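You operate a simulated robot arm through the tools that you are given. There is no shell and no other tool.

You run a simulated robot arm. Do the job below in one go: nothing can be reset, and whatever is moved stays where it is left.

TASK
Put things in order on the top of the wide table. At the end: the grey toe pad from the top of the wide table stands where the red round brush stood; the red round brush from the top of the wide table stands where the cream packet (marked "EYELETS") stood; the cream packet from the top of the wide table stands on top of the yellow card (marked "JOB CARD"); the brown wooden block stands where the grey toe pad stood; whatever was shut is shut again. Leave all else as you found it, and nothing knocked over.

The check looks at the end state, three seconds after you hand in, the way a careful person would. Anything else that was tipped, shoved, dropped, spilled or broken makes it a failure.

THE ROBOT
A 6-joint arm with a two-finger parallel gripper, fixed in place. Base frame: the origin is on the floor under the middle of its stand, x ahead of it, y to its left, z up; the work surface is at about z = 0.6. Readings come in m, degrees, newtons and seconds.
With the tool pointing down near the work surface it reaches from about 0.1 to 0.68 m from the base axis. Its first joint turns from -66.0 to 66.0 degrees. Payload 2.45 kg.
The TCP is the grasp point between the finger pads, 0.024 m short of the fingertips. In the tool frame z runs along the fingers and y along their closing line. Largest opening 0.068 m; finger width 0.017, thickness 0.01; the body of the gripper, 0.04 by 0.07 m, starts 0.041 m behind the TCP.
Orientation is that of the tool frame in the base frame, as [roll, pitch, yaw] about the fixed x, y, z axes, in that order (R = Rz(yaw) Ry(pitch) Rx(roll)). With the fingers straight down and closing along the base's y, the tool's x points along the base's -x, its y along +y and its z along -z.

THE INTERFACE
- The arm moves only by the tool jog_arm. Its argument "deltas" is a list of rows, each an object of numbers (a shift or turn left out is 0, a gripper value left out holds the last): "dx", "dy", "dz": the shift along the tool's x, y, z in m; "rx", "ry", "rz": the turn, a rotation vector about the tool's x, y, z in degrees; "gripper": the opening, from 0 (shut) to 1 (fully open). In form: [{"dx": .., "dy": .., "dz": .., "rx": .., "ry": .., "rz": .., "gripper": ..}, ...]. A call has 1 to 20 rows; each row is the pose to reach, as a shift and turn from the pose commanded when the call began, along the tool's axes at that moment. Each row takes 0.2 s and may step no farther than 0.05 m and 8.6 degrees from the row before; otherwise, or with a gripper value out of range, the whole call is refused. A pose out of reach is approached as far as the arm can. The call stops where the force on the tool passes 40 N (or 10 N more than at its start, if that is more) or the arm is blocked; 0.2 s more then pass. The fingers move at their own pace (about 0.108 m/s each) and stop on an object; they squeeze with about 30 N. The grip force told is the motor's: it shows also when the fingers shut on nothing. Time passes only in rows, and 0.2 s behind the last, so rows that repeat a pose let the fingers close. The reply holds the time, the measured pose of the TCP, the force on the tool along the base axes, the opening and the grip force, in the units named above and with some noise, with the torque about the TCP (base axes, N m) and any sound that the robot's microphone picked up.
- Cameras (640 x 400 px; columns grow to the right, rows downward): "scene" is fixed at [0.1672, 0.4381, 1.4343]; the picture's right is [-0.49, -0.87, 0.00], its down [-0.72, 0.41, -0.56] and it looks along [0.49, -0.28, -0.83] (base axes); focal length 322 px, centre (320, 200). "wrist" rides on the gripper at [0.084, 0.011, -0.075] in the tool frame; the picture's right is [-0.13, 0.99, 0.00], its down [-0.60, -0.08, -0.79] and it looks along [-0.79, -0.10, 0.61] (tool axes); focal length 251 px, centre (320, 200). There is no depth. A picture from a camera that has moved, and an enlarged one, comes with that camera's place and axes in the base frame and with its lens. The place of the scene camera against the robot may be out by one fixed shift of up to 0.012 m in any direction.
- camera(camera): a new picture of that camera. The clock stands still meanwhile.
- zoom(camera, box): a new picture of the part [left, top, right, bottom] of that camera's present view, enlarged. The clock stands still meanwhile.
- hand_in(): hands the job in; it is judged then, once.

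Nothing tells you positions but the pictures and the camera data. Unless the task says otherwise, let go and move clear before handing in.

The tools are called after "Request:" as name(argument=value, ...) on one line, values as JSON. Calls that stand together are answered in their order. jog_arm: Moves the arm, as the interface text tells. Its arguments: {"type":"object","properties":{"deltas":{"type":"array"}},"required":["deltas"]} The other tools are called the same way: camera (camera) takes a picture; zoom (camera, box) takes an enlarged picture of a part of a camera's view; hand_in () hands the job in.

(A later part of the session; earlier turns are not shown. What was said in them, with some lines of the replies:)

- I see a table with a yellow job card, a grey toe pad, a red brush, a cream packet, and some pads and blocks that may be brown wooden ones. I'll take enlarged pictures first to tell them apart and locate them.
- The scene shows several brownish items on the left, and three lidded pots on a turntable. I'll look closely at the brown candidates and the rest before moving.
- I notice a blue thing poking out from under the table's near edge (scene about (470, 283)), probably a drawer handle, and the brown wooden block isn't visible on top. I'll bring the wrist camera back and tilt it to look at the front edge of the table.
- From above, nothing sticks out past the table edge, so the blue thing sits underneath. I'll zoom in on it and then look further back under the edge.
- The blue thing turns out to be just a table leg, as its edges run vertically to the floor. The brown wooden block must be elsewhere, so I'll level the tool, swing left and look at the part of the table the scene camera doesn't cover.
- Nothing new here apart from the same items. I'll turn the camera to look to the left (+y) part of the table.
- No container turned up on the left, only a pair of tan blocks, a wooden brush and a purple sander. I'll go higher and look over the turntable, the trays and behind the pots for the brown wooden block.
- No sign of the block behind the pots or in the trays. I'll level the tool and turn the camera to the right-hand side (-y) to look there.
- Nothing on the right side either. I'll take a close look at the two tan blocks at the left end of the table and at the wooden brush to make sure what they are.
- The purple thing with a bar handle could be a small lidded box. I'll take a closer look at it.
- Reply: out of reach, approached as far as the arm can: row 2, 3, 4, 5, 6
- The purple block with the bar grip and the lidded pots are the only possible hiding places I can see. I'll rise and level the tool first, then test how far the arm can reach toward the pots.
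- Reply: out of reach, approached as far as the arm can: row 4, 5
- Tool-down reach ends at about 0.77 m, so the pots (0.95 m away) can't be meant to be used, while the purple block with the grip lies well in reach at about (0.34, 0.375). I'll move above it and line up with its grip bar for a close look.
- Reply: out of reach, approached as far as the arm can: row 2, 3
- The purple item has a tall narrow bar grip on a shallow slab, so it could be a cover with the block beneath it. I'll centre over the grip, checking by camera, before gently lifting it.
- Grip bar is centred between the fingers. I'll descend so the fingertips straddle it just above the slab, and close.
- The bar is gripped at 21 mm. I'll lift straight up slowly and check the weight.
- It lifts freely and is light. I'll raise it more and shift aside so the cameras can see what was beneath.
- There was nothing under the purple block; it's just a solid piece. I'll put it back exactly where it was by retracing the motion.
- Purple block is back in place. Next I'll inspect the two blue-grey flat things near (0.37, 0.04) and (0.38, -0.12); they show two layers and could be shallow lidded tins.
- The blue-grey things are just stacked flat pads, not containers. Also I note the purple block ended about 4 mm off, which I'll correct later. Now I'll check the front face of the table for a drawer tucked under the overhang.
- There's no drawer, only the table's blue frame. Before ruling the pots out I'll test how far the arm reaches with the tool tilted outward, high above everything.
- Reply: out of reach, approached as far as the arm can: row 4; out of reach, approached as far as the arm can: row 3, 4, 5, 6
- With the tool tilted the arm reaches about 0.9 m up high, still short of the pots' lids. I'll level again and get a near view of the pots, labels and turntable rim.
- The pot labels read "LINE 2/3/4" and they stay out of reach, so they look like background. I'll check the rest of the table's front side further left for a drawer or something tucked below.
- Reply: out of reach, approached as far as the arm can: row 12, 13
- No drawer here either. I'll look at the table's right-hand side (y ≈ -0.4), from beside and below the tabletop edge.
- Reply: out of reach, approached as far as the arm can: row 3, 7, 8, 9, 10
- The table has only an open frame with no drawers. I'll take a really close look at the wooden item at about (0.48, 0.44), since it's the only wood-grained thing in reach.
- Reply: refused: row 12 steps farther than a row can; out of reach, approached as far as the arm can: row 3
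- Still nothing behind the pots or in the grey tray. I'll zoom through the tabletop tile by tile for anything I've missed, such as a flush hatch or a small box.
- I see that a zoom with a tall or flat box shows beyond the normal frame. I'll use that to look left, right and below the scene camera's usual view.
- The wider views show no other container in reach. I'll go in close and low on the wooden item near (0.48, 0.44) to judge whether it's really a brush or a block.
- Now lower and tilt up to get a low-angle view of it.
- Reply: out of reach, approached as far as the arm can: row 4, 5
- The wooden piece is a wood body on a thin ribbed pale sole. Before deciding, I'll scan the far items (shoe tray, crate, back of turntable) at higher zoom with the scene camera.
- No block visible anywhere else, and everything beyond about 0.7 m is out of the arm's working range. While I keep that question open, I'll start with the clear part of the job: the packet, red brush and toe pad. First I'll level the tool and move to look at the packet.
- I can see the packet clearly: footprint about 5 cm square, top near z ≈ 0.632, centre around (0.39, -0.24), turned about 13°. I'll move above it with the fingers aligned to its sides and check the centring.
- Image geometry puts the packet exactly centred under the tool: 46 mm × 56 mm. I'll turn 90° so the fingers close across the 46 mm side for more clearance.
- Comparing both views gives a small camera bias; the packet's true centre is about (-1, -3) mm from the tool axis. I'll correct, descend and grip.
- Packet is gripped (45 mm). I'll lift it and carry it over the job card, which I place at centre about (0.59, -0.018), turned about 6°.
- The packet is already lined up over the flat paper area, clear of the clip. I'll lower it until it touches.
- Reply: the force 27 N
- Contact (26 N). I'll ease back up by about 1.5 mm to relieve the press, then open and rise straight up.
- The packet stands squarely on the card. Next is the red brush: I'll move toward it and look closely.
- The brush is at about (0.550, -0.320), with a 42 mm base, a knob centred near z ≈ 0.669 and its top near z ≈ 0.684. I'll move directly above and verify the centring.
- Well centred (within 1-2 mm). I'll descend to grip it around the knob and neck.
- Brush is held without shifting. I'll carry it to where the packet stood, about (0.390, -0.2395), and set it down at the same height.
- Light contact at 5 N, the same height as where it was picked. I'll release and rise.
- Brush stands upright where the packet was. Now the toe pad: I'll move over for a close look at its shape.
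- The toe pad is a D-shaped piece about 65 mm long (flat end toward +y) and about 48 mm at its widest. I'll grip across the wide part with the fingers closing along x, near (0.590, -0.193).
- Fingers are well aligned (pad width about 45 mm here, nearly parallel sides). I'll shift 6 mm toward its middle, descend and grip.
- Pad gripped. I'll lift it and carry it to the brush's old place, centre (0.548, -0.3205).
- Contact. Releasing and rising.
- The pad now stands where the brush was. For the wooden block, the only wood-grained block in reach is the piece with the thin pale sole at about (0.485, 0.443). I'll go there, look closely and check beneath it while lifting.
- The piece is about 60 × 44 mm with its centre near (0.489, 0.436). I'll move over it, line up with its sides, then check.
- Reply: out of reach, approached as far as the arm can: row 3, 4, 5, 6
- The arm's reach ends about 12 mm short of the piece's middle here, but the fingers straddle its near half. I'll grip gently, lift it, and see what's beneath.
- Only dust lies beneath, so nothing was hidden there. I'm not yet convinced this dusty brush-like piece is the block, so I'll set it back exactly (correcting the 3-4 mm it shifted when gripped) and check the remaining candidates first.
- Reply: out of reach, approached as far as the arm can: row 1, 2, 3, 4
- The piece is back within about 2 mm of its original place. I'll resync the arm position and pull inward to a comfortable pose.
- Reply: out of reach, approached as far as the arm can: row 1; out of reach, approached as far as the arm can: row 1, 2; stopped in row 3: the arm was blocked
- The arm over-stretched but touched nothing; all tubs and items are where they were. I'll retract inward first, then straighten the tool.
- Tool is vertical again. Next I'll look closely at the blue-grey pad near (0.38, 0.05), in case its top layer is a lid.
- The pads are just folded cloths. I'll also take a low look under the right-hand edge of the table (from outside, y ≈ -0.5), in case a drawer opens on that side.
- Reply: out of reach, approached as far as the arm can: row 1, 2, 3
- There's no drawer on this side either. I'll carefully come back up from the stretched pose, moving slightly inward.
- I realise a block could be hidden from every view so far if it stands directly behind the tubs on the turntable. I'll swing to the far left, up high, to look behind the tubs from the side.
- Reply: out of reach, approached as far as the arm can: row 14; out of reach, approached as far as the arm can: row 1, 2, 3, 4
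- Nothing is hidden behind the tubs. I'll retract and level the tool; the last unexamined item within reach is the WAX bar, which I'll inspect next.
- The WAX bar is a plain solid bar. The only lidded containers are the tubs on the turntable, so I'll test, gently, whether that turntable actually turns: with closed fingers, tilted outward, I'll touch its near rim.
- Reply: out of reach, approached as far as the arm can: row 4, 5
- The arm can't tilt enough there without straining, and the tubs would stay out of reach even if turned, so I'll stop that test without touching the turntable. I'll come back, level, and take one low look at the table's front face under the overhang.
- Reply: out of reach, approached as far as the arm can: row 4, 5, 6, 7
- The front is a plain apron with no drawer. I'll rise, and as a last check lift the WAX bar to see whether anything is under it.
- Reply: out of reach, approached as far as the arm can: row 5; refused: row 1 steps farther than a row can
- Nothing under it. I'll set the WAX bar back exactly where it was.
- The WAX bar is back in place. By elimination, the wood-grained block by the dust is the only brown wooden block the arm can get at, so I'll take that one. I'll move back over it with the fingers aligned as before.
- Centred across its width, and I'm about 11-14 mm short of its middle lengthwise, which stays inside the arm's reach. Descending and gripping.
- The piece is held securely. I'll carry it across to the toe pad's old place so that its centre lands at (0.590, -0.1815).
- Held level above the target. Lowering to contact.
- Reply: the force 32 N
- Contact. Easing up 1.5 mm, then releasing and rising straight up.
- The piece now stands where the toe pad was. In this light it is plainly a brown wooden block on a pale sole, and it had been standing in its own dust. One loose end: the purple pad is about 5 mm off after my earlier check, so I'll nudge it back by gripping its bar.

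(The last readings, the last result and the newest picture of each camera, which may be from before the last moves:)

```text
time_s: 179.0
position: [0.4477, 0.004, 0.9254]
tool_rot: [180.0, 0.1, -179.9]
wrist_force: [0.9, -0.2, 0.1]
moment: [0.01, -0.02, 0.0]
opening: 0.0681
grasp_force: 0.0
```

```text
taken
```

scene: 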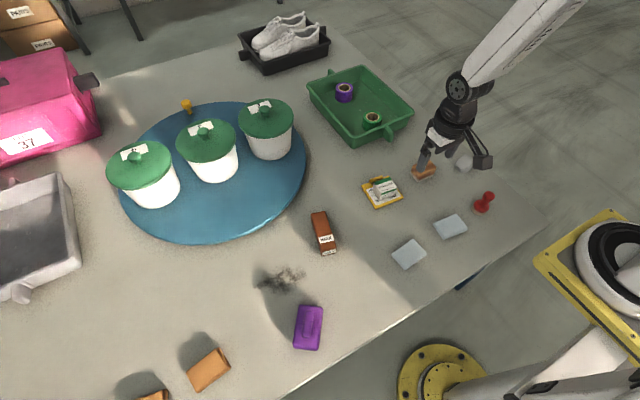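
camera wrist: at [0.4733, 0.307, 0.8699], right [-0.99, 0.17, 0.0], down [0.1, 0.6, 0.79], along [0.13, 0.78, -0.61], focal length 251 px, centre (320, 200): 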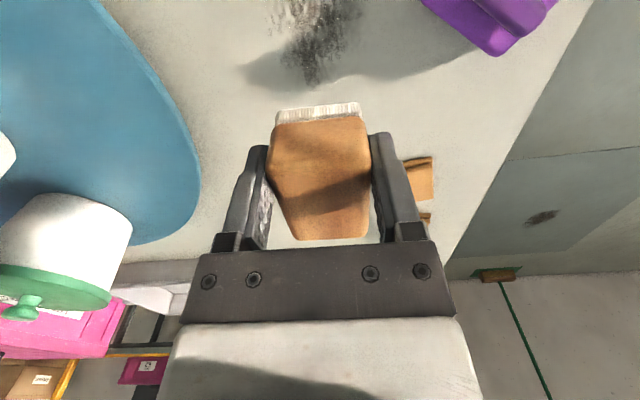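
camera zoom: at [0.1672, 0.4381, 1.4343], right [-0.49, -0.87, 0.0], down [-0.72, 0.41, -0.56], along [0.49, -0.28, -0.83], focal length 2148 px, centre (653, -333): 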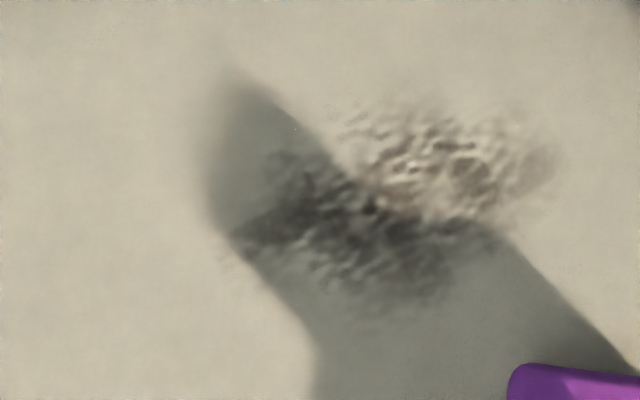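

Everything looks in place; the purple pad is within a few millimetres of where it was. I'll do a last check of the placed items before handing in.

Request:
jog_arm(deltas=[{"dx": 0.04, "dy": 0.02, "dz": -0.02}, {"dx": 0.08, "dy": 0.05, "dz": -0.04}, {"dx": 0.11, "dy": 0.08, "dz": -0.06}])

Request:
zoom(camera="scene", box=[350, 130, 520, 250])

Request:
zoom(camera="wrist", box=[0, 0, 640, 400])

Request:
camera(camera="scene")

```text
refused: row 2 steps farther than a row can; nothing moved
```

```text
3.33 times, centred on (435, 190) of scene
camera zoom: at [0.1672, 0.4381, 1.4343], right [-0.49, -0.87, 0.0], down [-0.72, 0.41, -0.56], along [0.49, -0.28, -0.83], focal length 1074 px, centre (-63, 233)
```

zoom: 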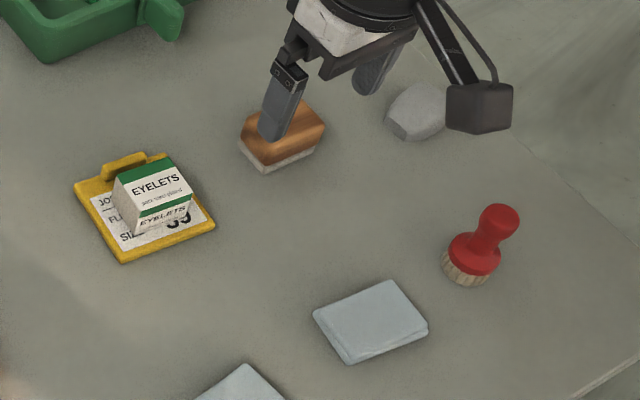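

```text
1.00 times, centred on (320, 200) of wrist (not enlarged: the box is as wide or as high as the picture)
camera zoom: at [0.364, 0.0152, 1.0011], right [0.13, 0.99, 0.0], down [0.6, -0.08, 0.79], along [0.79, -0.1, -0.61], focal length 251 px, centre (320, 200)
```

zoom: 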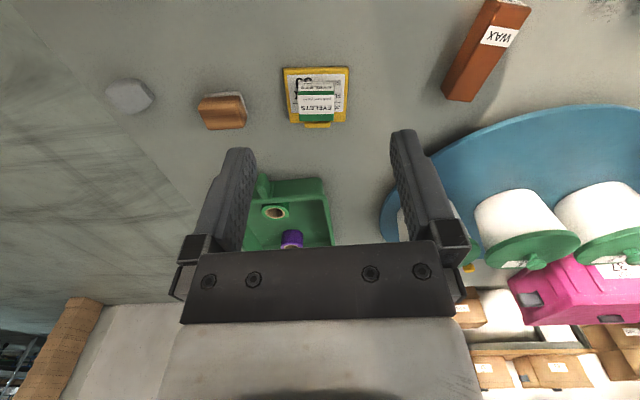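

```text
taken
```

scene: 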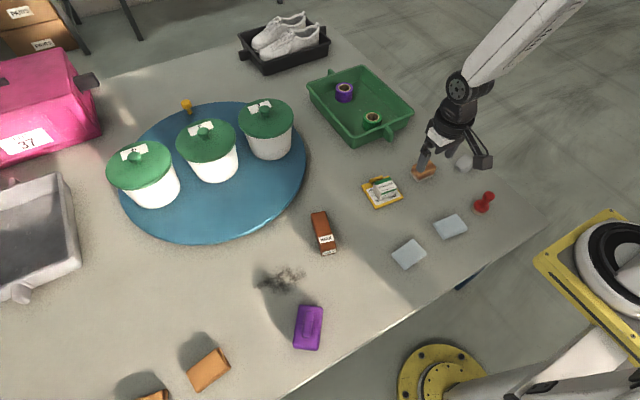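

All four moves are done. The packet stands on the card, the red brush where the packet was, the toe pad where the brush was, and the wooden piece where the toe pad was. Everything is upright and the gripper is open and clear, so I'm handing in now.

**Block identity:** the task doesn't say where the brown wooden block is, and I found no plain one. I used the wood-bodied piece with the pale ribbed sole from beside the dust, chosen by elimination. It could well be a brush, not the block you meant. I couldn't look inside the lidded tubs or the crate because they're out of reach.

**Items disturbed while searching:** I lifted the purple pad and the WAX bar and set them back. The WAX bar is within about 1 mm, and the purple pad is still about 4 mm off. I opened nothing that was shut.

Request:
hand_in()

```text
The job is handed in.
```

I made all four moves and handed in, but I'm not sure I moved the right object as the brown wooden block.

| Item | Where it stands now | How sure I am |
|---|---|---|
| Cream packet | On the yellow card, on the flat part clear of the clip | Confirmed in the pictures |
| Red round brush | Where the packet stood | Within a few millimetres, upright |
| Grey toe pad | Where the red brush stood | Within about 7 mm |
| Wooden piece | Where the toe pad stood | Position is good, but it may be the wrong object |

**The block:** the task didn't say where it was, and I never found a plain brown wooden block. I used a wood-bodied piece with a pale ribbed sole that stood beside the dust. It was the only wood-grained item I could reach, but up close the sole looks like bristles, so it may be a brush. If the real block is inside one of the lidded tubs or the pink crate, I missed it, because those were out of reach. In that case I also moved something that should have stayed put.

**Other things I touched:**
- **Purple pad:** I lifted it to look underneath and it ended up about 5 mm off. My correction overshot, so it's now about 4 mm off in a different direction.
- **WAX bar:** I lifted it and put it back to within about 1 mm.
- **Turntable and lids:** I never touched the turntable or the tubs, and opened nothing that was shut.

While I was searching, the arm overstretched once near its limit and stopped. The pictures showed nothing had been hit or moved.
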